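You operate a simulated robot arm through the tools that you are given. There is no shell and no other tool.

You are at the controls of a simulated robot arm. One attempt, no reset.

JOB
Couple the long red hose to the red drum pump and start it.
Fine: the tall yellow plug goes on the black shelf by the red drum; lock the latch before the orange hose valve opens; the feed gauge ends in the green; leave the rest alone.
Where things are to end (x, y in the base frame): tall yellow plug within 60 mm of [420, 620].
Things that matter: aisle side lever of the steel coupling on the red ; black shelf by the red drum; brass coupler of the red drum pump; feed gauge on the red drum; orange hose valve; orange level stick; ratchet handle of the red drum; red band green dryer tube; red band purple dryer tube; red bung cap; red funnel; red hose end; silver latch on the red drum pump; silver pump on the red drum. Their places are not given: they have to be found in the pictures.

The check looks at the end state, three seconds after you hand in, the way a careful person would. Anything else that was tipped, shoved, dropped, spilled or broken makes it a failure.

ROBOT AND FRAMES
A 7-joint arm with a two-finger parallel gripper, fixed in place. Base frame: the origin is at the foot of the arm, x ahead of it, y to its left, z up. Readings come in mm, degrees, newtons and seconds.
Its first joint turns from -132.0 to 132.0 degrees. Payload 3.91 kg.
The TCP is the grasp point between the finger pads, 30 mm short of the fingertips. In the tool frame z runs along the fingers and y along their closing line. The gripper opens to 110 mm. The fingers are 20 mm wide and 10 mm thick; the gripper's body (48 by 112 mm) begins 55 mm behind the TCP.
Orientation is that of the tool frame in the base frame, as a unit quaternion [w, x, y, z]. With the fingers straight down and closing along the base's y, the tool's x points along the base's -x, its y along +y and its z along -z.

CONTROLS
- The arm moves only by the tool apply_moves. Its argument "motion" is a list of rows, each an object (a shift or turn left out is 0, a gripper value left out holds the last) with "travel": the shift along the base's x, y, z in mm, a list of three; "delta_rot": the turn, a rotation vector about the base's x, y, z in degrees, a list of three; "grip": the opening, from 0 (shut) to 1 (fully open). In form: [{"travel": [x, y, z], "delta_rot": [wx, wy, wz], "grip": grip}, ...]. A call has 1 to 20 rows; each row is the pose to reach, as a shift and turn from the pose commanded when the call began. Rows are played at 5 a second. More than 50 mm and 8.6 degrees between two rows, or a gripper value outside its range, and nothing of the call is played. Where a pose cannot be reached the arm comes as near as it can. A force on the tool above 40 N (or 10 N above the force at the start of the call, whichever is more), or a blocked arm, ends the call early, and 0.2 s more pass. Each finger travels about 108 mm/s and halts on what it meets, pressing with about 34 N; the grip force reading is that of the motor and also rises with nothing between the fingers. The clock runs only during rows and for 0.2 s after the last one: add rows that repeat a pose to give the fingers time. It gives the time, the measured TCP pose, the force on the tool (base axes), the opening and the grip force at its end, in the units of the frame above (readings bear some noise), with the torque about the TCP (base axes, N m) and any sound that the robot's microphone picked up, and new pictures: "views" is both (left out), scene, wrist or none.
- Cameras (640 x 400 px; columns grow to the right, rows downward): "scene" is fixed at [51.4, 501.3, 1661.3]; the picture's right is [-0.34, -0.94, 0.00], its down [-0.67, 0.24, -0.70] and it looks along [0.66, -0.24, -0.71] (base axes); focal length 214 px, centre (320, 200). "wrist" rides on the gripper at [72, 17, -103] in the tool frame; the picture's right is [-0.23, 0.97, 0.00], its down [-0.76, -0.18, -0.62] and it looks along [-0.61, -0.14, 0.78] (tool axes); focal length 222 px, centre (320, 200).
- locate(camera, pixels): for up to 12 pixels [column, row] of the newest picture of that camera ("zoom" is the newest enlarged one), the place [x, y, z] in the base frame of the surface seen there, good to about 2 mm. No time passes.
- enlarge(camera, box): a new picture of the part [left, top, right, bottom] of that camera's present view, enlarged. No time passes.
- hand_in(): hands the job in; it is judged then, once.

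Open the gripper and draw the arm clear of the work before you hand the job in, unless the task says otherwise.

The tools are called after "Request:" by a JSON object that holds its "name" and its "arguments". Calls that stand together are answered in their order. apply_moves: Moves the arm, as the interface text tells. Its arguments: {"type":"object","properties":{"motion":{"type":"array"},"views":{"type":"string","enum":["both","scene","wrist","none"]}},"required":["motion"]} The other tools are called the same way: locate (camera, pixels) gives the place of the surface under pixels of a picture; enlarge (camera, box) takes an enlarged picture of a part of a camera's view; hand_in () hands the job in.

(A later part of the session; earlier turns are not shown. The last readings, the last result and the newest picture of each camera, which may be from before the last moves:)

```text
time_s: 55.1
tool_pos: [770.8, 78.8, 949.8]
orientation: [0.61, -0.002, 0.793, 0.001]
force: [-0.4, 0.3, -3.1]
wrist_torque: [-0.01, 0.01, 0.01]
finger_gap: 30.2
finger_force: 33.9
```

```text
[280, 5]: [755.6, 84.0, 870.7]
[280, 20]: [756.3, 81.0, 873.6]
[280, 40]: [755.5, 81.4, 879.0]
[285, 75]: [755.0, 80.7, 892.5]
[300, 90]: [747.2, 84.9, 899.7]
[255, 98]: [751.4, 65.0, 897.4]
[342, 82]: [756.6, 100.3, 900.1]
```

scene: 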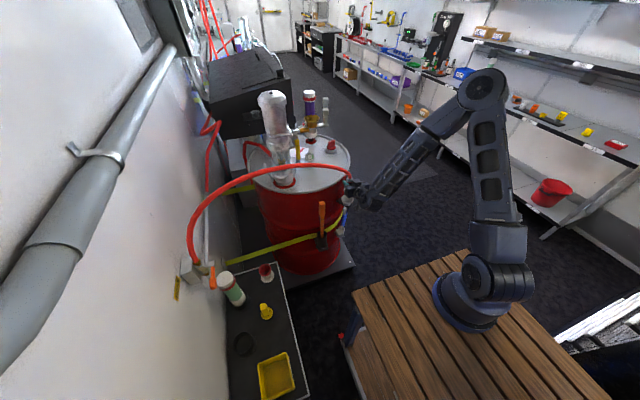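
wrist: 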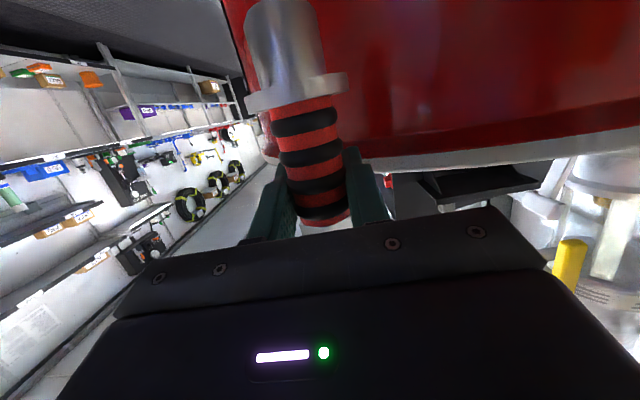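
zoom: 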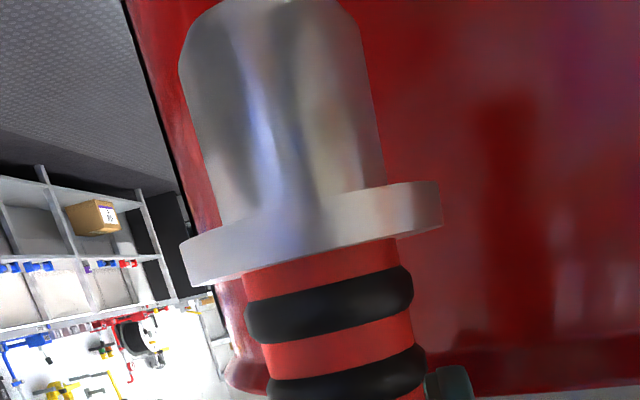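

The hose end is out: nozzle bottom ≈ 80 mm and collar top ≈ 45 mm below the TCP, like the plug. I raise it to z≈1400 before moving over the drum.

Request:
{"name": "apply_moves", "arguments": {"motion": [{"travel": [0, 0, 30]}, {"travel": [0, 0, 65]}, {"travel": [0, 0, 100]}, {"travel": [0, 0, 135]}, {"travel": [0, 0, 170]}, {"travel": [0, 0, 205]}, {"travel": [0, 0, 240]}, {"travel": [0, 0, 275]}, {"travel": [0, 0, 310]}, {"travel": [0, 0, 345]}, {"travel": [0, 0, 380]}, {"travel": [0, 0, 415]}, {"travel": [0, 0, 450]}, {"travel": [0, 0, 450]}], "views": "both"}}

```text
time_s: 58.1
tool_pos: [773.2, 80.2, 1399.7]
orientation: [0.609, -0.001, 0.793, 0.0]
force: [-0.5, -0.3, -3.0]
wrist_torque: [-0.02, 0.01, -0.01]
finger_gap: 29.9
finger_force: 33.6
```

scene: 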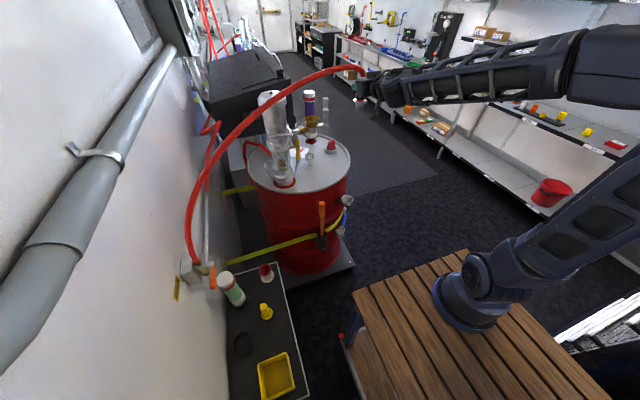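
wrist: 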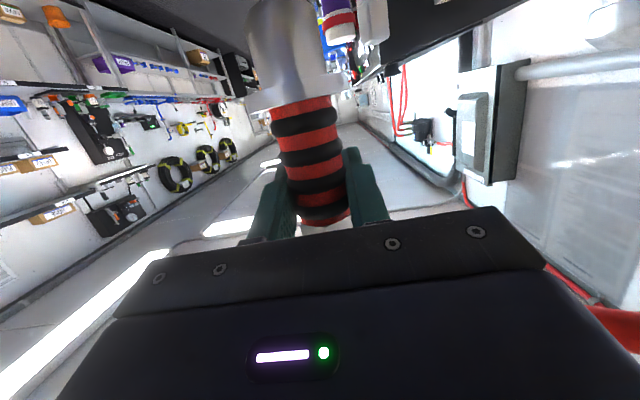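

The hose follows freely. Now I move over the drum to above the coupler axis (894,231).

Request:
{"name": "apply_moves", "arguments": {"motion": [{"travel": [20, 25, 0]}, {"travel": [40, 50, 0]}, {"travel": [60, 75, 0]}, {"travel": [80, 100, 0]}, {"travel": [100, 125, 0]}, {"travel": [121, 150.5, 0]}, {"travel": [121, 150.5, 0]}], "views": "both"}}

Request:
{"name": "enlarge", "arguments": {"camera": "scene", "box": [260, 40, 360, 140]}}

```text
time_s: 59.7
tool_pos: [894.0, 232.1, 1400.8]
orientation: [0.609, -0.001, 0.793, 0.0]
force: [0.4, -0.2, -2.8]
wrist_torque: [0.0, -0.01, 0.01]
finger_gap: 29.9
finger_force: 34.0
```

scene: 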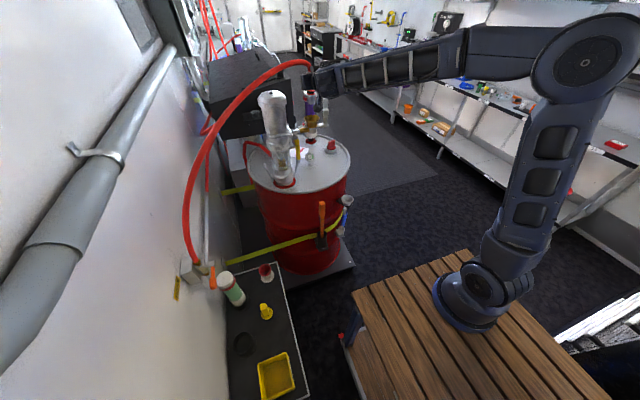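
wrist: 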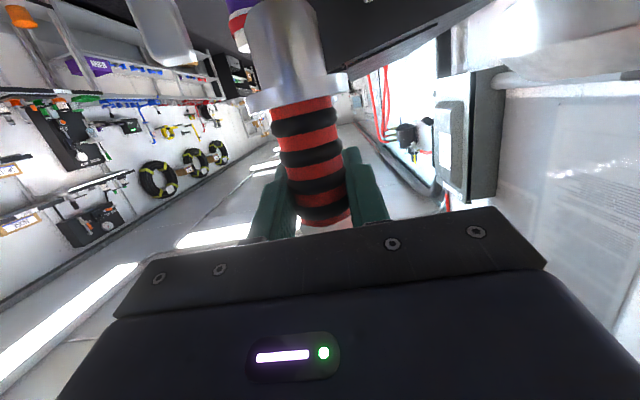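

```text
4.00 times, centred on (310, 90) of scene
```

zoom: 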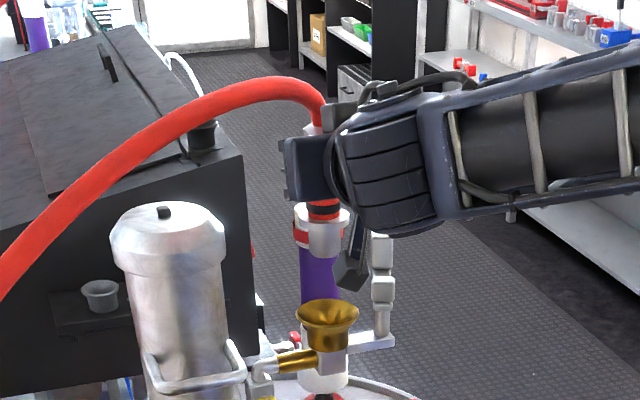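

I check the nozzle's alignment over the funnel before lowering.

Request:
{"name": "enlarge", "arguments": {"camera": "scene", "box": [295, 80, 335, 130]}}

Request:
{"name": "locate", "arguments": {"camera": "zoom", "pixels": [[275, 145], [250, 145], [300, 145], [275, 172], [232, 82], [325, 85], [200, 235], [345, 235], [272, 260], [272, 215]]}}

Request:
{"name": "locate", "arguments": {"camera": "wrist", "pixels": [[285, 40], [250, 40], [318, 40], [285, 75], [250, 100], [345, 80], [300, 95]]}}

```text
8.00 times, centred on (315, 105) of scene
```

zoom: 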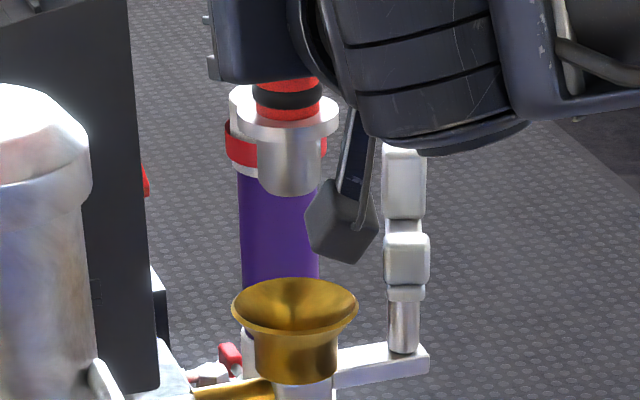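

```text
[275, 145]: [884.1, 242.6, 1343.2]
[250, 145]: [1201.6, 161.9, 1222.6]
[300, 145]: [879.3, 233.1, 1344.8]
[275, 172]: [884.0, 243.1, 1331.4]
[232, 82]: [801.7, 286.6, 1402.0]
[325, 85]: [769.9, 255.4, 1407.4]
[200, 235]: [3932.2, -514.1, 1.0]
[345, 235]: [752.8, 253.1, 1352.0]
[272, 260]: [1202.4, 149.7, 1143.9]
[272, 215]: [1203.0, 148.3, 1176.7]
```

```text
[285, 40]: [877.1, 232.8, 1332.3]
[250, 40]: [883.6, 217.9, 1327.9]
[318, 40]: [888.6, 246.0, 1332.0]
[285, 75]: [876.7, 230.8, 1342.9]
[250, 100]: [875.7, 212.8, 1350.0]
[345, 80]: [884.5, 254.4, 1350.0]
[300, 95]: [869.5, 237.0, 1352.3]
```

The nozzle axis is at about (893,231), within ~1 mm of the funnel. I lower it into the funnel mouth.

Request:
{"name": "apply_moves", "arguments": {"motion": [{"travel": [0.3, -0.5, -20]}, {"travel": [0.3, -0.5, -40]}, {"travel": [0.3, -0.5, -55]}, {"travel": [0.3, -0.5, -60]}, {"travel": [0.3, -0.5, -65]}, {"travel": [0.3, -0.5, -65]}], "views": "both"}}

Request:
{"name": "enlarge", "arguments": {"camera": "scene", "box": [285, 75, 345, 130]}}

```text
time_s: 61.1
tool_pos: [893.7, 230.2, 1334.4]
orientation: [0.608, 0.0, 0.794, -0.001]
force: [-0.5, 0.5, -2.9]
wrist_torque: [0.01, -0.01, 0.03]
finger_gap: 30.2
finger_force: 34.2
```

scene: 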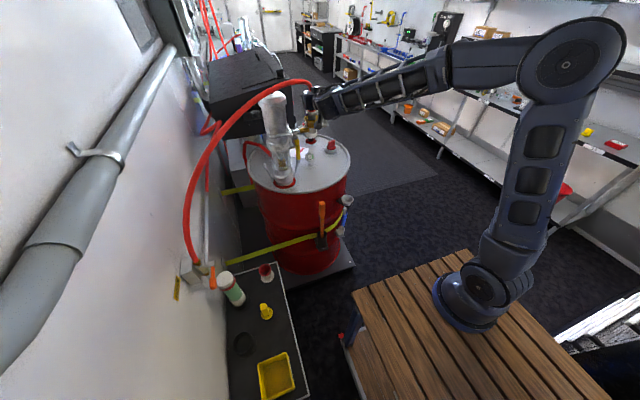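
wrist: 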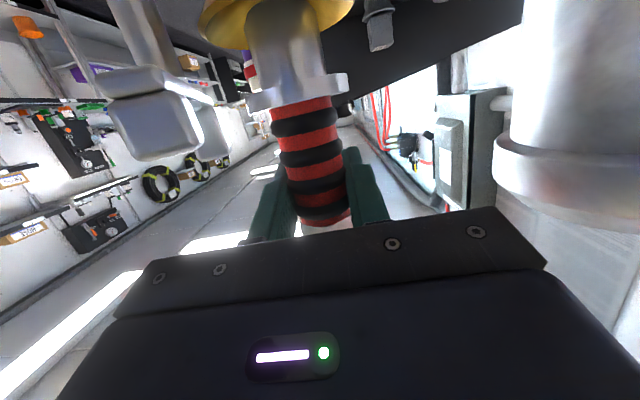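

```text
7.27 times, centred on (315, 102) of scene
```

zoom: 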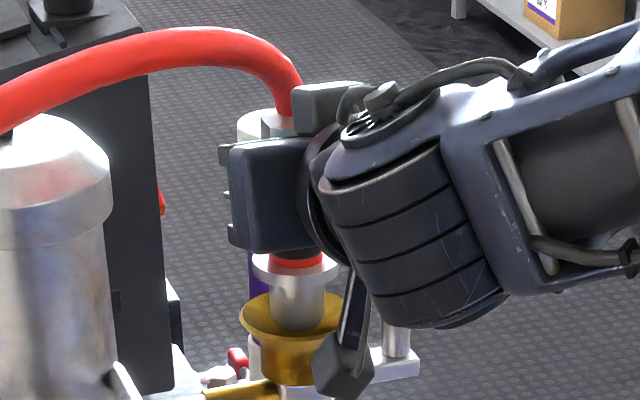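

Request:
{"name": "apply_moves", "arguments": {"motion": [{"travel": [0, 0, -3]}, {"travel": [0, 0, -6]}, {"travel": [0, 0, -9]}, {"travel": [0, 0, -12]}, {"travel": [0, 0, -12]}], "views": "wrist"}}

```text
time_s: 62.3
tool_pos: [895.1, 230.8, 1321.9]
orientation: [0.608, -0.002, 0.794, 0.001]
force: [0.8, 0.2, -3.2]
wrist_torque: [-0.03, 0.03, 0.0]
finger_gap: 30.0
finger_force: 34.6
```

wrist: 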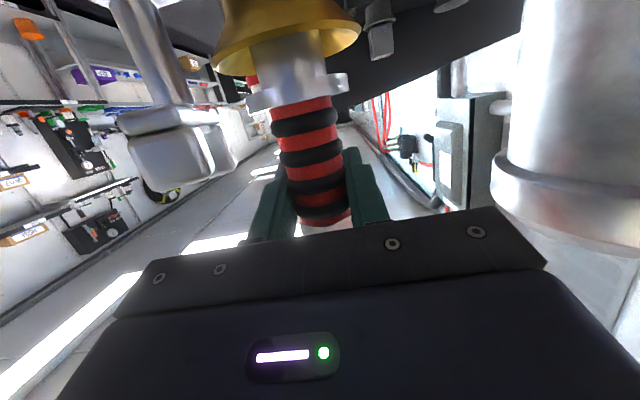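

Request:
{"name": "apply_moves", "arguments": {"motion": [{"travel": [0, 0, -2]}, {"travel": [0, 0, -4]}, {"travel": [0, 0, -6]}, {"travel": [0, 0, -8]}, {"travel": [0, 0, -8]}], "views": "wrist"}}

```text
time_s: 63.5
tool_pos: [893.6, 230.2, 1312.1]
orientation: [0.607, -0.002, 0.795, 0.0]
force: [4.0, -0.9, -6.0]
wrist_torque: [-0.13, -0.43, -0.01]
finger_gap: 30.0
finger_force: 34.1
```

wrist: 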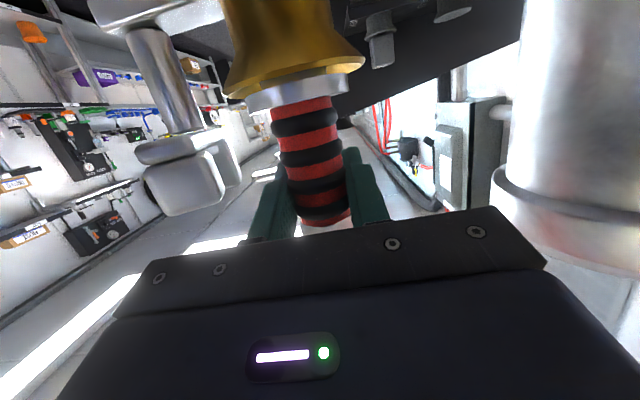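

Slight force changes now; the collar is about at the funnel rim. I continue in 1 mm steps until it seats.

Request:
{"name": "apply_moves", "arguments": {"motion": [{"travel": [0, 0, -1]}, {"travel": [0, 0, -2]}, {"travel": [0, 0, -3]}, {"travel": [0, 0, -3]}], "views": "wrist"}}

Request:
{"name": "enlarge", "arguments": {"camera": "wrist", "box": [190, 20, 410, 160]}}

Request:
{"name": "enlarge", "arguments": {"camera": "scene", "box": [290, 85, 330, 125]}}

```text
time_s: 64.5
tool_pos: [894.1, 230.8, 1311.3]
orientation: [0.609, -0.001, 0.793, 0.0]
force: [0.5, -0.2, -2.7]
wrist_torque: [0.01, -0.04, -0.03]
finger_gap: 29.9
finger_force: 34.0
```

wrist: 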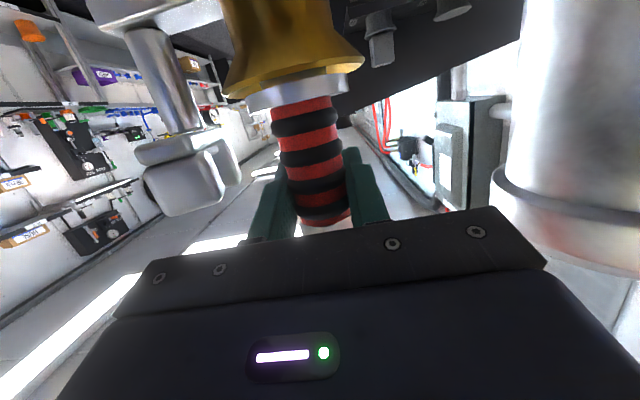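

```text
2.86 times, centred on (300, 90) of wrist
```

zoom: 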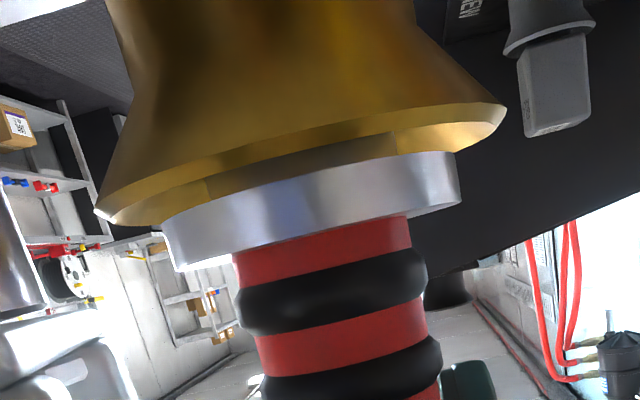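

```text
10.00 times, centred on (310, 105) of scene
```

zoom: 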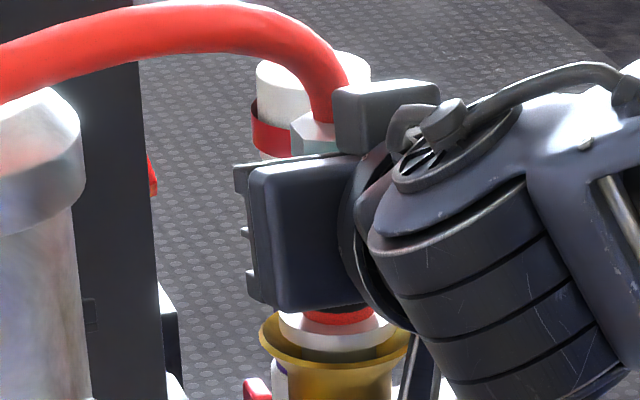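

Request:
{"name": "apply_moves", "arguments": {"motion": [{"travel": [0, 0, -1]}, {"travel": [0, 0, -2]}, {"travel": [0, 0, -3]}, {"travel": [0, 0, -3]}], "views": "none"}}

```text
time_s: 65.5
tool_pos: [893.6, 229.5, 1310.1]
orientation: [0.61, -0.002, 0.792, 0.001]
force: [5.8, 4.5, 15.9]
wrist_torque: [0.42, -0.35, -0.07]
finger_gap: 30.0
finger_force: 34.5
```

Contact now (+16 N up) at TCP z≈1310, as predicted for full seating. I'll verify with the pictures.

Request:
{"name": "apply_moves", "arguments": {"motion": [{"travel": [0, 0, -0.7]}, {"travel": [0, 0, -0.7]}], "views": "both"}}

Request:
{"name": "enlarge", "arguments": {"camera": "scene", "box": [300, 100, 332, 132]}}

Request:
{"name": "locate", "arguments": {"camera": "zoom", "pixels": [[300, 130], [250, 130], [200, 150], [250, 150], [300, 160], [160, 140], [300, 115]]}}

Request:
{"name": "enlarge", "arguments": {"camera": "wrist", "box": [190, 20, 410, 160]}}

```text
time_s: 66.1
tool_pos: [893.4, 230.5, 1310.2]
orientation: [0.61, -0.002, 0.793, 0.001]
force: [8.4, 5.7, 29.2]
wrist_torque: [0.58, -0.38, -0.13]
finger_gap: 30.2
finger_force: 34.1
```

scene: 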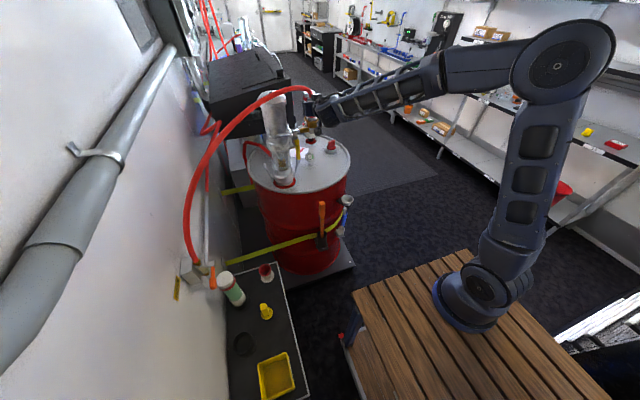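
wrist: 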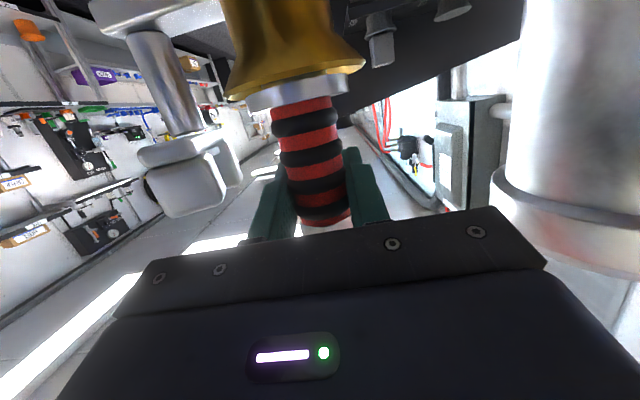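

```text
12.50 times, centred on (316, 116) of scene
```

zoom: 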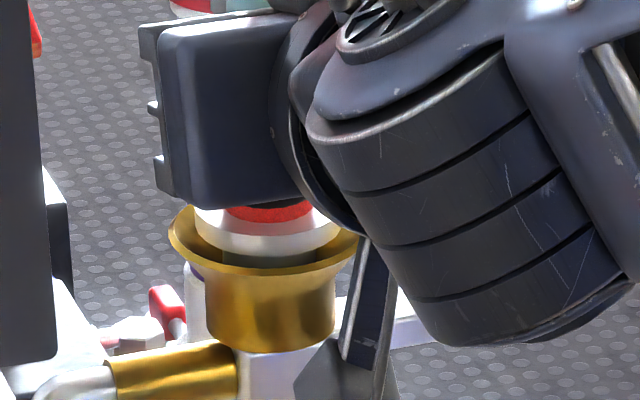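

```text
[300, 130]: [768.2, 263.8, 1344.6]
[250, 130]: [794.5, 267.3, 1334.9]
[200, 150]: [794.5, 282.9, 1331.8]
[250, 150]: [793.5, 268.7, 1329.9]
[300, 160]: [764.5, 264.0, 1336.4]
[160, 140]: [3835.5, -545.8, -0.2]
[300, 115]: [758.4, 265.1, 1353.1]
```

```text
2.86 times, centred on (300, 90) of wrist
```

zoom: 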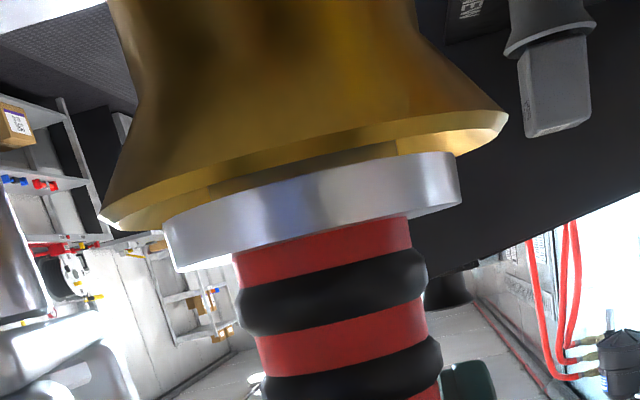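

Request:
{"name": "enlarge", "arguments": {"camera": "scene", "box": [300, 100, 332, 132]}}

Request:
{"name": "locate", "arguments": {"camera": "zoom", "pixels": [[212, 220], [225, 228], [270, 232], [325, 228], [270, 248], [180, 225], [270, 274], [345, 240]]}}

Request:
{"name": "locate", "arguments": {"camera": "wrist", "pixels": [[300, 88], [255, 98], [345, 82], [300, 97], [230, 95], [360, 60], [290, 72]]}}

```text
12.50 times, centred on (316, 116) of scene
```

zoom: 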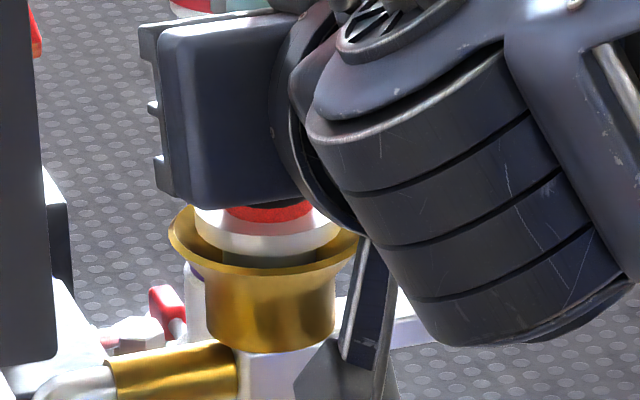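

```text
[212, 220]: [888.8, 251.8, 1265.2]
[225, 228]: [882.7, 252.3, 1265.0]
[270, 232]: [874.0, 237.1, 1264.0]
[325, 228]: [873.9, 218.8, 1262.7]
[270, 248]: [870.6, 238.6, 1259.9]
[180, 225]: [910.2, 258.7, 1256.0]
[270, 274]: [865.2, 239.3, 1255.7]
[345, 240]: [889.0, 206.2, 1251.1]
```

```text
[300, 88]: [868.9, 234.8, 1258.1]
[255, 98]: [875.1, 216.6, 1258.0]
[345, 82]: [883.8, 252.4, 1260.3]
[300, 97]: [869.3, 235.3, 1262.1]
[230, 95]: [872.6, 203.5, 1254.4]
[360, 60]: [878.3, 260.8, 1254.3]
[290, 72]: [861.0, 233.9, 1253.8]
```

The collar top reads z≈1264–1265, the same as the plug's flange, so it's seated. I relax the preload and open the fingers.

Request:
{"name": "apply_moves", "arguments": {"motion": [{"travel": [0, 0, 0.6]}, {"travel": [0, 0, 1.0]}, {"travel": [0, 0, 1.0]}, {"travel": [0, 0, 1.0], "grip": 0.28}, {"travel": [0, 0, 1.0], "grip": 0.33}, {"travel": [0, 0, 1.0], "grip": 0.42}, {"travel": [0, 0, 1.0], "grip": 0.52}, {"travel": [0, 0, 1.0], "grip": 0.55}, {"travel": [0, 0, 1.0], "grip": 0.55}], "views": "both"}}

Request:
{"name": "enlarge", "arguments": {"camera": "wrist", "box": [190, 20, 410, 220]}}

```text
time_s: 68.1
tool_pos: [894.2, 230.0, 1309.1]
orientation: [0.609, -0.001, 0.793, 0.0]
force: [0.3, -0.2, -0.6]
wrist_torque: [0.0, 0.03, 0.03]
finger_gap: 60.4
finger_force: 0.0
```

scene: 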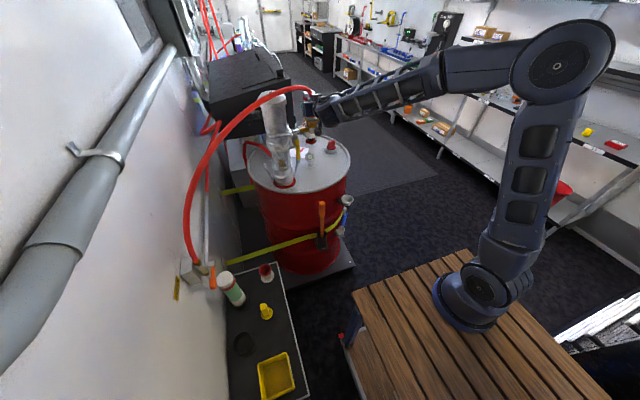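
wrist: 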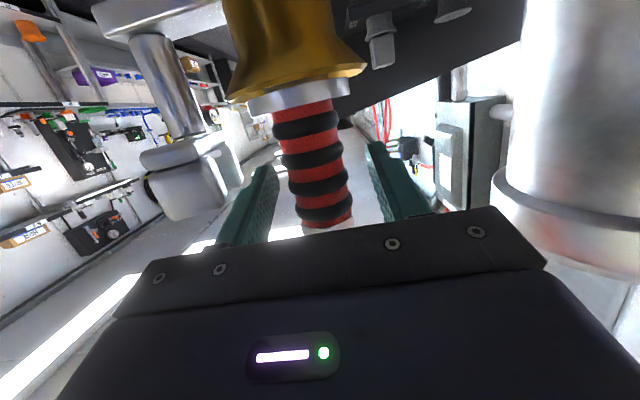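

```text
2.00 times, centred on (300, 120) of wrist
```

zoom: 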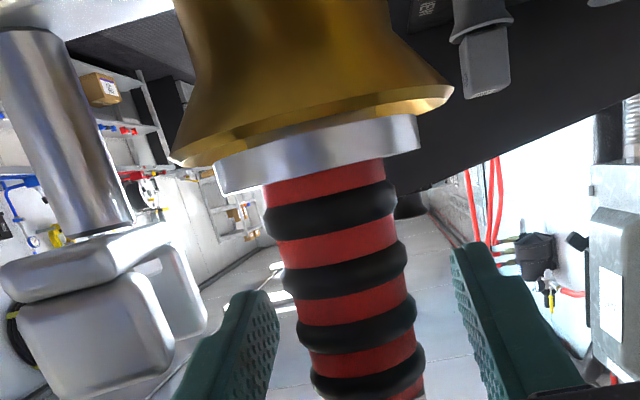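

The hose end stays seated. Before backing out I check where the hose runs relative to the gripper and wrist.

Request:
{"name": "enlarge", "arguments": {"camera": "scene", "box": [230, 70, 350, 140]}}

Request:
{"name": "locate", "arguments": {"camera": "scene", "pixels": [[312, 93], [308, 87], [300, 87], [290, 89], [275, 94], [260, 102], [240, 117], [315, 98], [325, 98], [318, 105], [340, 100]]}}

Request:
{"name": "locate", "arguments": {"camera": "wrist", "pixels": [[180, 150], [155, 200], [205, 200], [185, 215], [235, 185], [230, 150], [145, 160]]}}

```text
5.33 times, centred on (290, 105) of scene
```

zoom: 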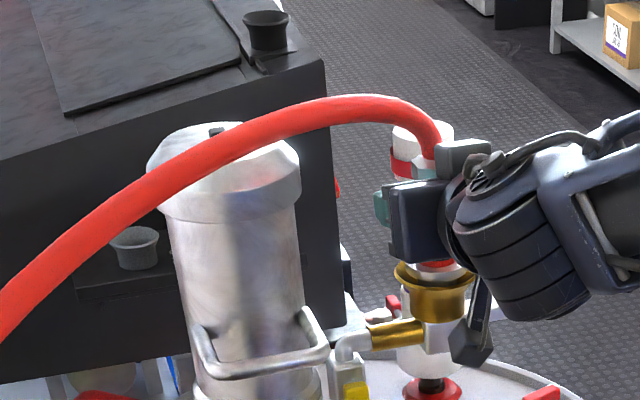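

```text
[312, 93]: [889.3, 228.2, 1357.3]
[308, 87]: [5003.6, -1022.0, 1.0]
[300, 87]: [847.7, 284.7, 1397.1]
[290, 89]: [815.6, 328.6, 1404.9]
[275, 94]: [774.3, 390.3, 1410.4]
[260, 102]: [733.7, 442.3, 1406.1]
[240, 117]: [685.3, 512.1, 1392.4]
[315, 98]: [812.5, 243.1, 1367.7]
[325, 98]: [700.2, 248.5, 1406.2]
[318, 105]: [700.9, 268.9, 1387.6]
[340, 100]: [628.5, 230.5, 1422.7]
```

```text
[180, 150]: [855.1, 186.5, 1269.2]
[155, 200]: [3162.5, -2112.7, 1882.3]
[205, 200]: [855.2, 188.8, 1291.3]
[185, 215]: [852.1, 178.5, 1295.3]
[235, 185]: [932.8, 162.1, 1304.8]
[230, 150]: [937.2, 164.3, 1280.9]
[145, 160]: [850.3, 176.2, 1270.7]
```

The hose leaves toward +y/−x (848,285,1397), clear of the gripper. I narrow the fingers slightly and back straight out in −x while rising a little to clear the latch block (top z≈1297).

Request:
{"name": "apply_moves", "arguments": {"motion": [{"travel": [0, 0, 0], "grip": 0.45}, {"travel": [-10, 0, 1.5], "grip": 0.45}, {"travel": [-22, 0, 3.5], "grip": 0.45}, {"travel": [-36, 0, 6], "grip": 0.45}, {"travel": [-52, 0, 9], "grip": 0.45}, {"travel": [-70, 0, 13], "grip": 0.45}, {"travel": [-90, 0, 17], "grip": 0.45}, {"travel": [-115, 0, 20], "grip": 0.45}, {"travel": [-140, 0, 20], "grip": 0.45}, {"travel": [-140, 0, 20], "grip": 0.45}], "views": "both"}}

Request:
{"name": "enlarge", "arguments": {"camera": "scene", "box": [260, 70, 360, 140]}}

```text
time_s: 70.3
tool_pos: [753.2, 230.4, 1328.8]
orientation: [0.609, 0.0, 0.793, -0.001]
force: [0.5, 0.4, 0.6]
wrist_torque: [-0.01, 0.03, 0.03]
finger_gap: 49.5
finger_force: 0.0
```

scene: 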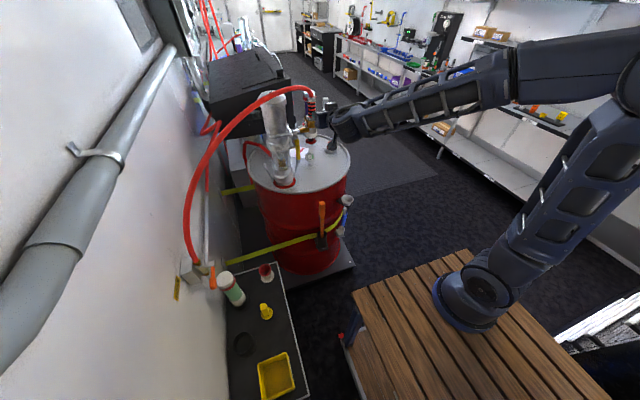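
wrist: 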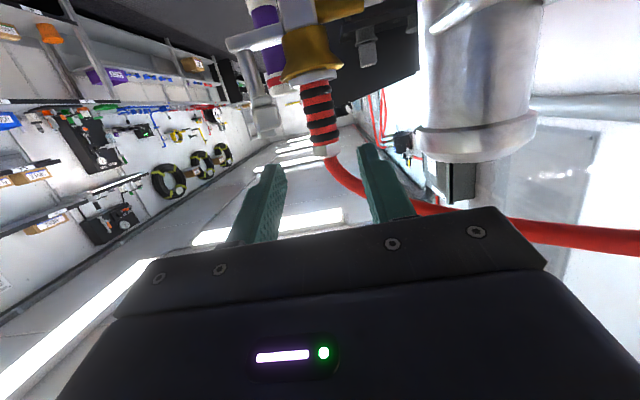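

```text
5.71 times, centred on (310, 105) of scene
```

zoom: 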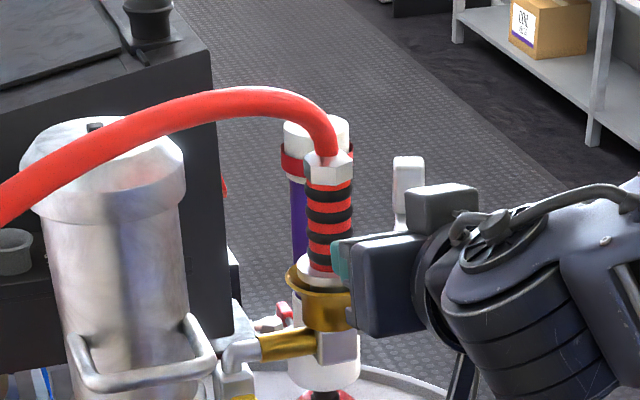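

The hose end stands upright in the brass coupler. I move away toward the aisle and up while turning the tool back to pointing down.

Request:
{"name": "apply_moves", "arguments": {"motion": [{"travel": [-5, -15, 5], "delta_rot": [0, 8.4, 0]}, {"travel": [-10, -35, 15], "delta_rot": [0, 16.8, 0]}, {"travel": [-10, -55, 30], "delta_rot": [0, 25.2, 0]}, {"travel": [-10, -75, 50], "delta_rot": [0, 33.6, 0]}, {"travel": [-10, -95, 70], "delta_rot": [0, 42, 0]}, {"travel": [-5, -115, 90], "delta_rot": [0, 50.4, 0]}, {"travel": [5, -130, 110], "delta_rot": [0, 58.8, 0]}, {"travel": [20, -140, 130], "delta_rot": [0, 67.2, 0]}, {"travel": [35, -145, 140], "delta_rot": [0, 75, 0]}, {"travel": [35, -145, 140], "delta_rot": [0, 75, 0]}], "views": "both"}}

```text
time_s: 72.5
tool_pos: [788.0, 86.7, 1468.2]
orientation: [0.0, -0.002, 1.0, 0.001]
force: [-0.1, 0.3, 0.5]
wrist_torque: [0.02, -0.02, 0.01]
finger_gap: 49.6
finger_force: 0.0
```

scene: 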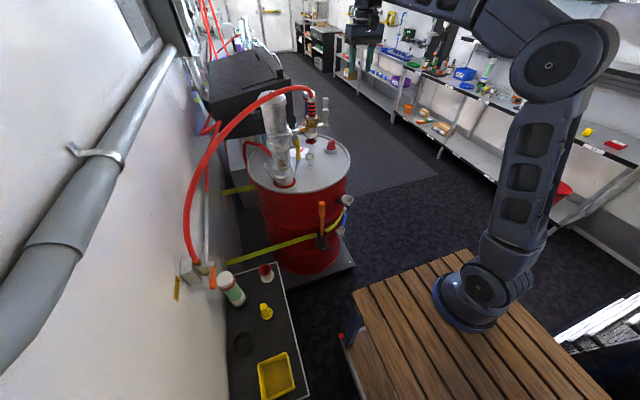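
wrist: 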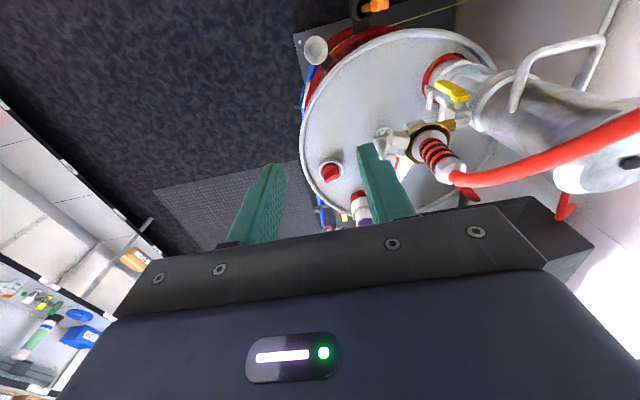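

Now I yaw the tool +159° (camera on the outer side) while moving above the latch's outer block at about (942,153).

Request:
{"name": "apply_moves", "arguments": {"motion": [{"travel": [8, 0, 0], "delta_rot": [0, 0, 8]}, {"travel": [16, 0, 0], "delta_rot": [0, 0, 16]}, {"travel": [24, 0, 0], "delta_rot": [0, 0, 24]}, {"travel": [32, 0, 0], "delta_rot": [0, 0, 32]}, {"travel": [40, 5, 0], "delta_rot": [0, 0, 40]}, {"travel": [48, 10, 0], "delta_rot": [0, 0, 48]}, {"travel": [56, 15, 0], "delta_rot": [0, 0, 56]}, {"travel": [64, 20, 0], "delta_rot": [0, 0, 64]}, {"travel": [72, 25, 0], "delta_rot": [0, 0, 72]}, {"travel": [80, 30, 0], "delta_rot": [0, 0, 80]}, {"travel": [88, 35, 0], "delta_rot": [0, 0, 88]}, {"travel": [96, 40, 0], "delta_rot": [0, 0, 96]}, {"travel": [104, 45, 0], "delta_rot": [0, 0, 104]}, {"travel": [112, 50, -5], "delta_rot": [0, 0, 112]}, {"travel": [120, 53, -10], "delta_rot": [0, 0, 120]}, {"travel": [128, 56, -15], "delta_rot": [0, 0, 128]}, {"travel": [136, 59, -20], "delta_rot": [0, 0, 136]}, {"travel": [144, 62, -24], "delta_rot": [0, 0, 144]}, {"travel": [150, 64, -28], "delta_rot": [0, 0, 152]}, {"travel": [154, 66, -28], "delta_rot": [0, 0, 159]}], "views": "both"}}

Request:
{"name": "enlarge", "arguments": {"camera": "wrist", "box": [230, 60, 410, 240]}}

```text
time_s: 76.7
tool_pos: [944.4, 150.5, 1439.8]
orientation: [0.001, 0.984, -0.18, 0.0]
force: [-0.5, 0.3, 0.1]
wrist_torque: [0.0, -0.02, -0.02]
finger_gap: 49.5
finger_force: 0.0
```

scene: 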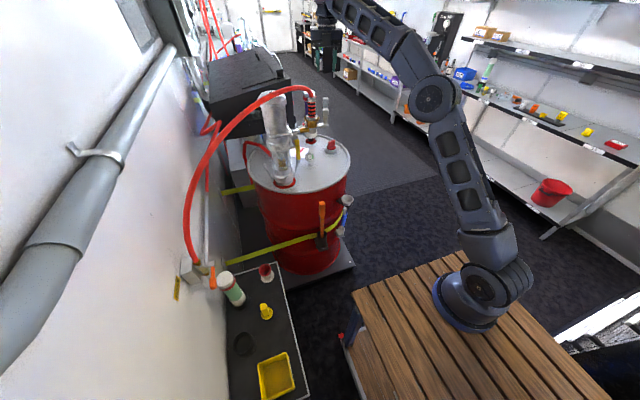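
wrist: 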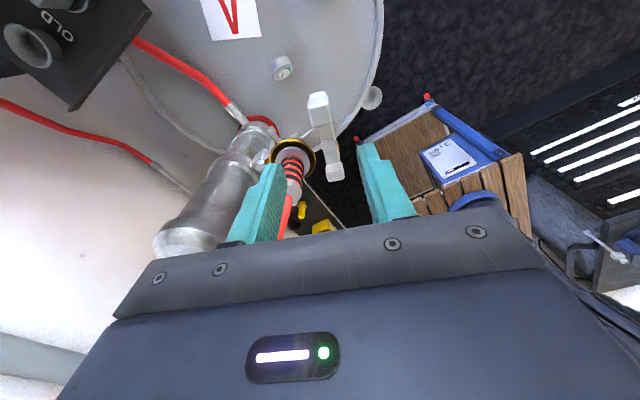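

```text
2.22 times, centred on (320, 150) of wrist
```

zoom: 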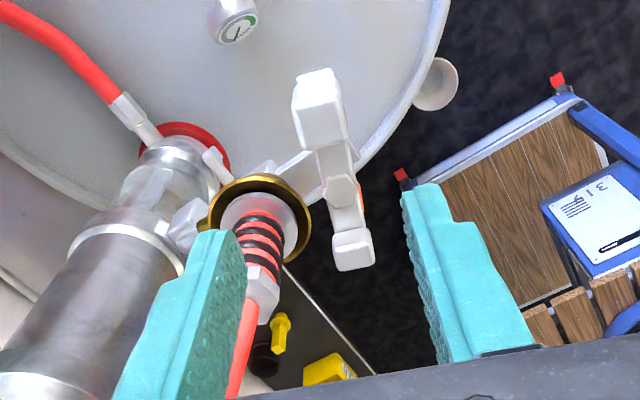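

Request:
{"name": "locate", "arguments": {"camera": "wrist", "pixels": [[319, 98], [311, 98], [327, 98], [312, 115], [320, 118], [328, 113], [316, 106], [322, 106], [334, 170], [330, 150]]}}

```text
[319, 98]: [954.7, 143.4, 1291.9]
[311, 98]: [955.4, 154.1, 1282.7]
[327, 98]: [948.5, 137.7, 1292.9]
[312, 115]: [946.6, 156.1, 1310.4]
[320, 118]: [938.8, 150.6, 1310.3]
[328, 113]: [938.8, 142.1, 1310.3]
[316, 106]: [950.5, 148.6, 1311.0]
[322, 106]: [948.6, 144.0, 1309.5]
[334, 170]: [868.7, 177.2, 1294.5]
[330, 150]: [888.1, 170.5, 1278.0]
```

The block is centred at about (943,150) right under the TCP. I lower the open fingers around it.

Request:
{"name": "apply_moves", "arguments": {"motion": [{"travel": [-1, 0.5, -40]}, {"travel": [-1, 0.5, -80]}, {"travel": [-1, 0.5, -110]}, {"travel": [-1, 0.5, -129]}, {"travel": [-1, 0.5, -129]}], "views": "both"}}

Request:
{"name": "enlarge", "arguments": {"camera": "scene", "box": [285, 60, 355, 130]}}

```text
time_s: 77.9
tool_pos: [941.8, 151.8, 1311.0]
orientation: [0.001, 0.983, -0.181, -0.002]
force: [0.2, 0.9, 0.1]
wrist_torque: [0.01, -0.02, -0.02]
finger_gap: 49.5
finger_force: 0.2
```

scene: 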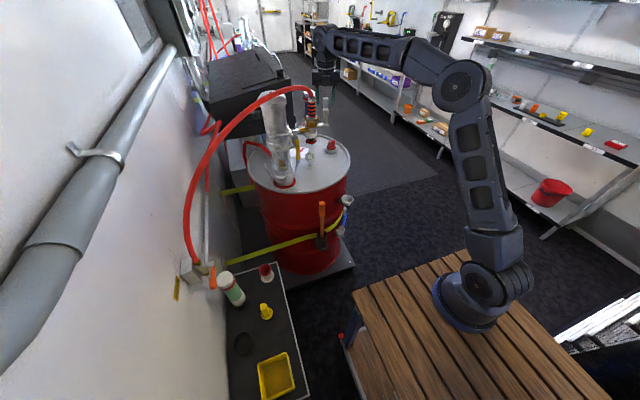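
wrist: 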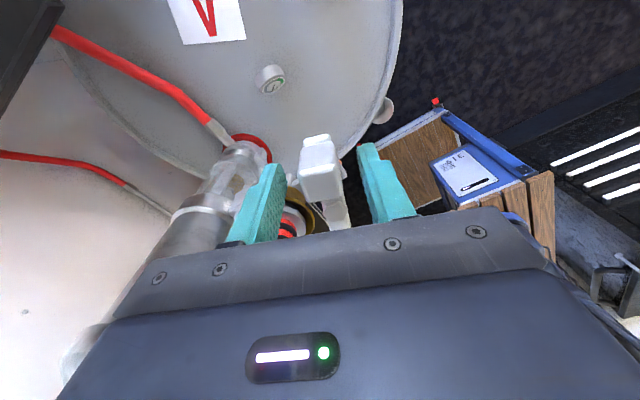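

```text
5.71 times, centred on (320, 95) of scene
```

zoom: 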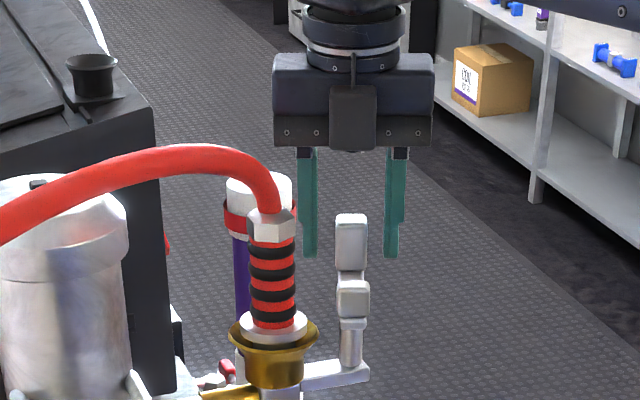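

Fingers straddle the block. I close on it.

Request:
{"name": "apply_moves", "arguments": {"motion": [{"travel": [0, 0, 0], "grip": 0.35}, {"travel": [0, 0, 0], "grip": 0.25}, {"travel": [0, 0, 0], "grip": 0.15}, {"travel": [0, 0, 0], "grip": 0.1}, {"travel": [0, 0, 0], "grip": 0.1}], "views": "wrist"}}

```text
time_s: 79.1
tool_pos: [941.6, 151.9, 1311.8]
orientation: [0.001, 0.983, -0.182, -0.001]
force: [-7.5, -8.3, -2.7]
wrist_torque: [-0.02, 0.22, 0.54]
finger_gap: 23.7
finger_force: 45.5
```

wrist: 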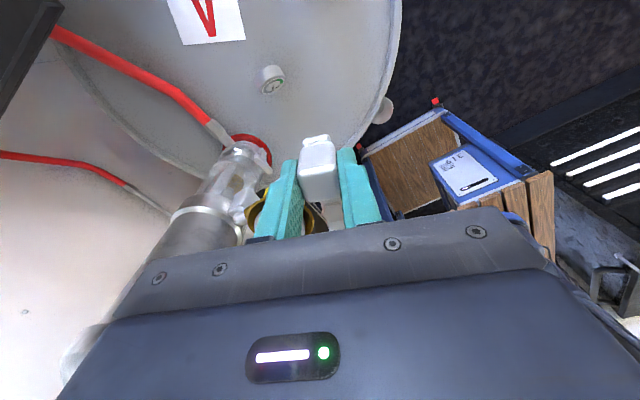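

Gripped (23.7 mm). I swing the latch clockwise back along the arc about (893,170), first half.

Request:
{"name": "apply_moves", "arguments": {"motion": [{"travel": [-1.4, -3.4, 0], "delta_rot": [0, 0, -4]}, {"travel": [-3.0, -6.7, 0], "delta_rot": [0, 0, -8]}, {"travel": [-4.8, -9.8, 0], "delta_rot": [0, 0, -12]}, {"travel": [-6.9, -12.8, 0], "delta_rot": [0, 0, -16]}, {"travel": [-9.1, -15.7, 0], "delta_rot": [0, 0, -20]}, {"travel": [-11.6, -18.4, 0], "delta_rot": [0, 0, -24]}, {"travel": [-14.2, -20.9, 0], "delta_rot": [0, 0, -28]}, {"travel": [-17.0, -23.2, 0], "delta_rot": [0, 0, -32]}, {"travel": [-17.0, -23.2, 0], "delta_rot": [0, 0, -32]}], "views": "both"}}

Request:
{"name": "enlarge", "arguments": {"camera": "scene", "box": [285, 60, 355, 130]}}

```text
time_s: 81.1
tool_pos: [924.1, 128.2, 1311.9]
orientation: [0.001, 0.895, -0.446, 0.0]
force: [8.4, -5.4, 3.9]
wrist_torque: [0.01, -0.35, -0.16]
finger_gap: 23.8
finger_force: 44.6
```

scene: 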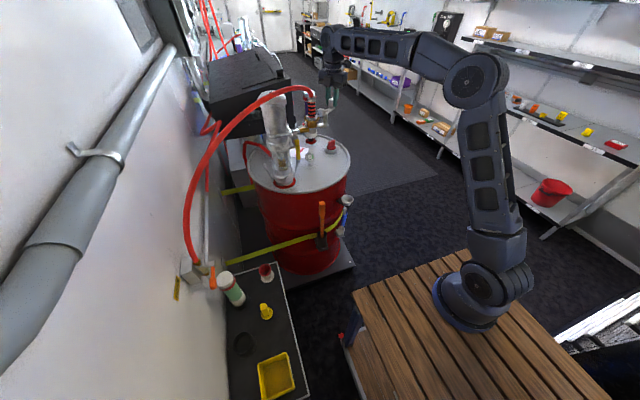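
wrist: 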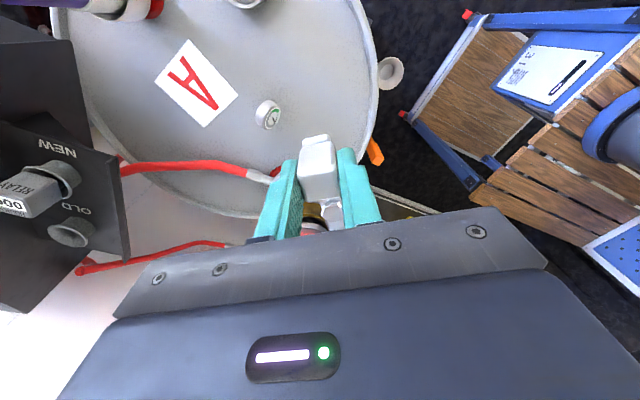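

```text
5.71 times, centred on (320, 95) of scene
```

zoom: 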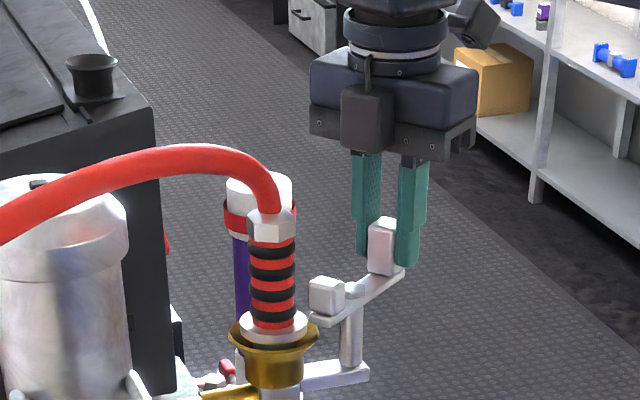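

Request:
{"name": "apply_moves", "arguments": {"motion": [{"travel": [-3.0, -2.2, 0], "delta_rot": [0, 0, -4]}, {"travel": [-6.1, -4.1, 0], "delta_rot": [0, 0, -8]}, {"travel": [-9.3, -5.8, 0], "delta_rot": [0, 0, -12]}, {"travel": [-12.6, -7.3, 0], "delta_rot": [0, 0, -16]}, {"travel": [-16.0, -8.5, 0], "delta_rot": [0, 0, -20]}, {"travel": [-19.5, -9.5, 0], "delta_rot": [0, 0, -24]}, {"travel": [-23.1, -10.2, 0], "delta_rot": [0, 0, -28]}, {"travel": [-26.7, -10.7, 0], "delta_rot": [0, 0, -32]}, {"travel": [-26.7, -10.7, 0], "delta_rot": [0, 0, -32]}], "views": "both"}}

Request:
{"name": "enlarge", "arguments": {"camera": "scene", "box": [285, 60, 355, 130]}}

```text
time_s: 83.1
tool_pos: [898.8, 117.6, 1312.0]
orientation: [0.0, 0.737, -0.676, -0.001]
force: [20.5, 1.2, 10.1]
wrist_torque: [0.25, -0.42, -1.1]
finger_gap: 23.7
finger_force: 45.0
```

scene: 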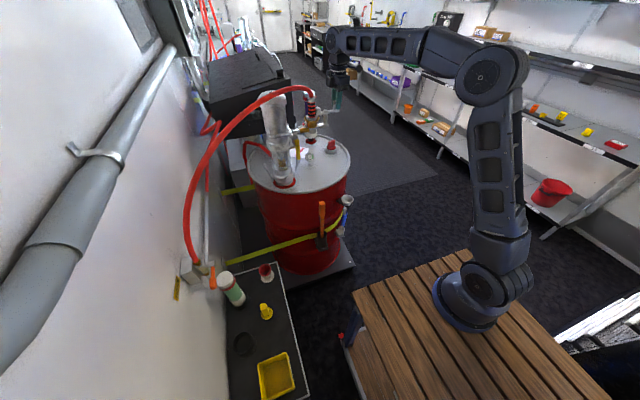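
wrist: 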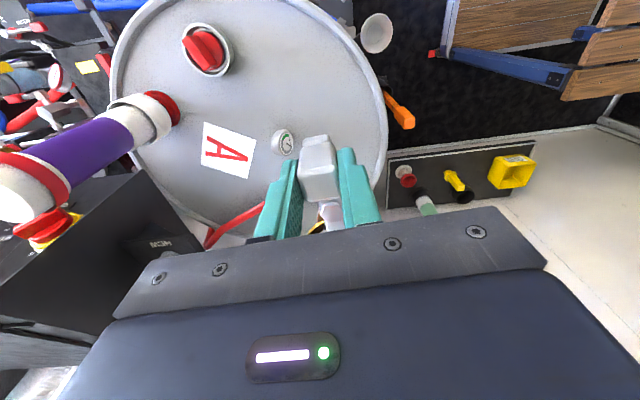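

```text
5.71 times, centred on (320, 95) of scene
```

zoom: 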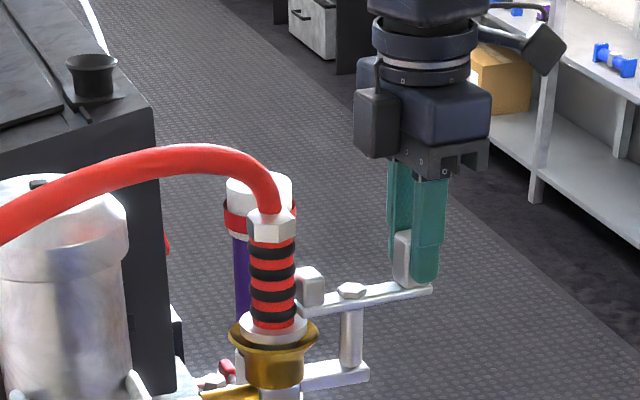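

About 5° remain to the original closed position. I continue gently, watching the force.

Request:
{"name": "apply_moves", "arguments": {"motion": [{"travel": [-1.8, -0.1, 0], "delta_rot": [0, 0, -2]}, {"travel": [-3.6, -0.2, 0], "delta_rot": [0, 0, -4]}, {"travel": [-4.6, -0.3, 0], "delta_rot": [0, 0, -5]}, {"travel": [-4.6, -0.3, 0], "delta_rot": [0, 0, -5]}], "views": "both"}}

Request:
{"name": "enlarge", "arguments": {"camera": "scene", "box": [285, 60, 355, 130]}}

```text
time_s: 84.1
tool_pos: [895.3, 118.4, 1310.8]
orientation: [0.0, 0.707, -0.707, -0.001]
force: [34.3, 6.3, 13.3]
wrist_torque: [-0.18, -0.51, -0.58]
finger_gap: 23.6
finger_force: 44.7
```

scene: 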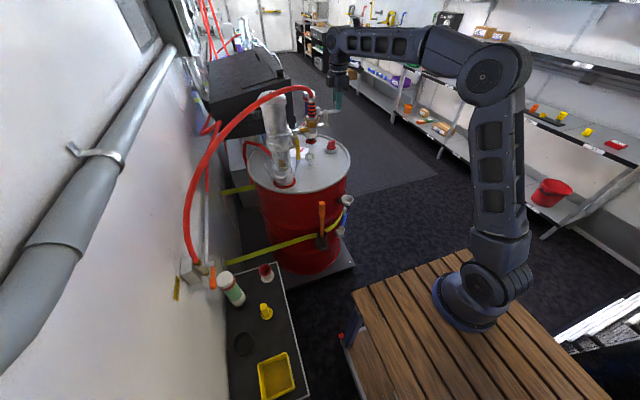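
wrist: 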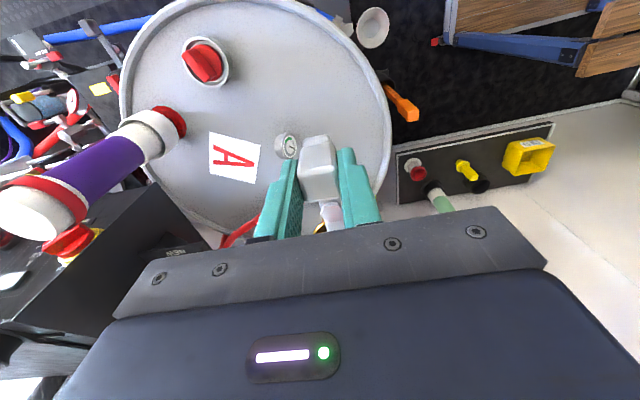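

```text
5.71 times, centred on (320, 95) of scene
```

zoom: 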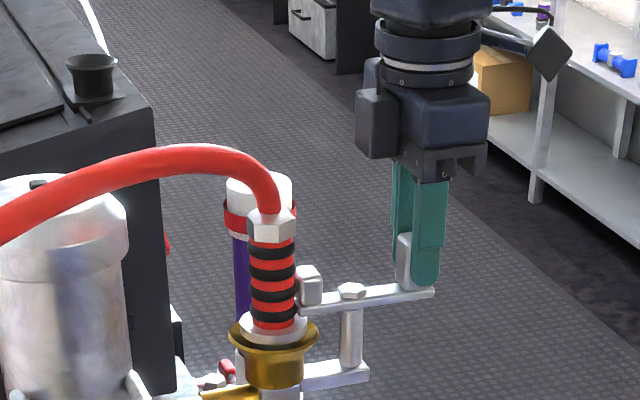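

Force rises to 34 N at x≈895, the original closed position, so the latch is against its closed stop. I relieve the push and release it.

Request:
{"name": "apply_moves", "arguments": {"motion": [{"travel": [0.8, 0, 0]}, {"travel": [1.2, 0, 0]}, {"travel": [1.2, 0, 0], "grip": 0.25}, {"travel": [1.2, 0, 0], "grip": 0.35}, {"travel": [1.2, 0, 0], "grip": 0.5}, {"travel": [1.2, 0, 0], "grip": 0.5}, {"travel": [0, 0, 30], "grip": 0.5}, {"travel": [0, 0, 70], "grip": 0.5}, {"travel": [0, 0, 110], "grip": 0.5}, {"travel": [0, 0, 110], "grip": 0.5}], "views": "both"}}

Request:
{"name": "enlarge", "arguments": {"camera": "scene", "box": [295, 85, 345, 130]}}

Request:
{"name": "enlarge", "arguments": {"camera": "wrist", "box": [270, 80, 390, 220]}}

```text
time_s: 86.3
tool_pos: [893.7, 117.3, 1421.6]
orientation: [0.001, 0.708, -0.707, -0.002]
force: [1.2, 0.5, 0.4]
wrist_torque: [-0.03, 0.02, -0.02]
finger_gap: 54.9
finger_force: 0.0
```

scene: 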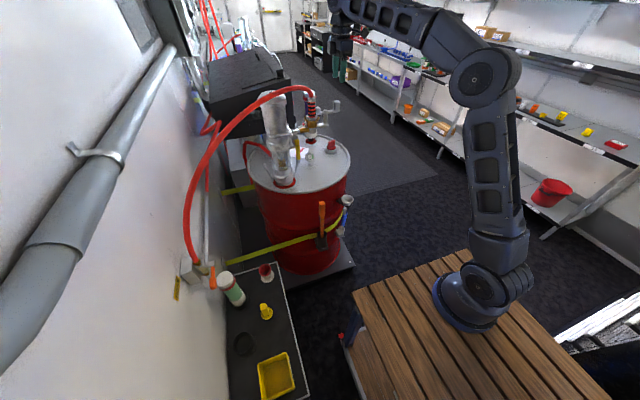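
wrist: 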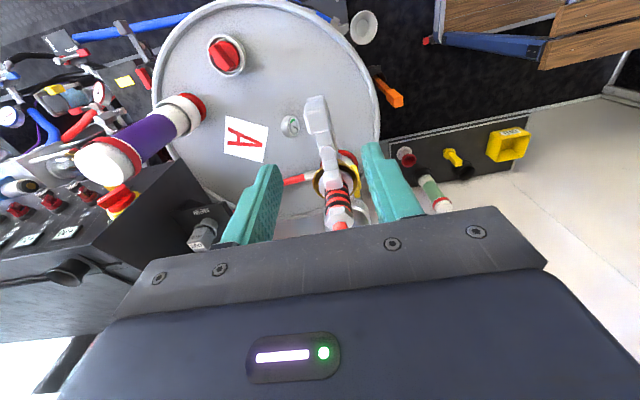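

```text
8.89 times, centred on (320, 108) of scene
```

zoom: 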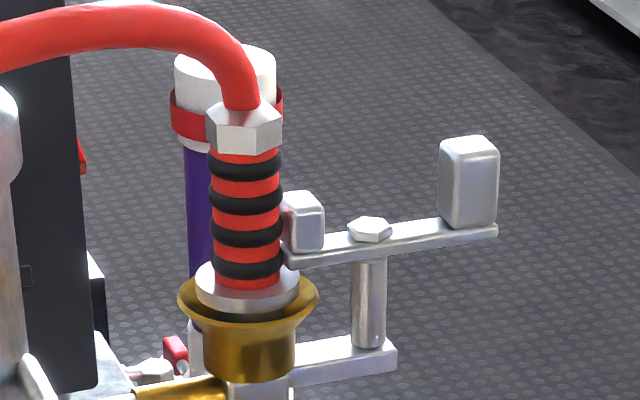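

```text
2.86 times, centred on (330, 150) of wrist
```

zoom: 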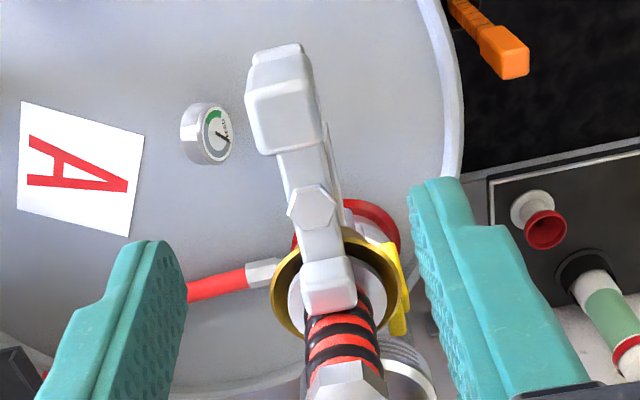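

I compare the latch's angle to its initial locked state and check the collar height.

Request:
{"name": "locate", "arguments": {"camera": "scene", "pixels": [[336.7, 101.5], [336.7, 107], [318, 110], [325.5, 110.8], [312, 116.5], [310, 119], [316, 117], [304, 118]]}}

Request:
{"name": "locate", "arguments": {"camera": "wrist", "pixels": [[316, 110], [309, 115], [325, 118], [327, 150], [332, 165], [335, 182], [320, 182], [350, 175], [338, 190]]}}

```text
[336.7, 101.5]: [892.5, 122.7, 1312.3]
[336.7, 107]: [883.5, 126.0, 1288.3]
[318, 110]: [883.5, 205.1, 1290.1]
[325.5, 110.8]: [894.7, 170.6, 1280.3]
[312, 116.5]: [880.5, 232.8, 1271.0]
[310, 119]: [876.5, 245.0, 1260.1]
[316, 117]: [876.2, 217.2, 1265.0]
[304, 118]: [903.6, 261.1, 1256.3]
```

```text
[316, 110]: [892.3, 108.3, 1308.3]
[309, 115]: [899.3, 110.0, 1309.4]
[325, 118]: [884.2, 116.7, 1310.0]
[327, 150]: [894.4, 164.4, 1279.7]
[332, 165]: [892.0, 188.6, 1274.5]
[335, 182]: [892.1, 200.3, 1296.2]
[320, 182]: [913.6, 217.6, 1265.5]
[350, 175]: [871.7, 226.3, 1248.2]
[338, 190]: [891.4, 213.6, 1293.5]
```

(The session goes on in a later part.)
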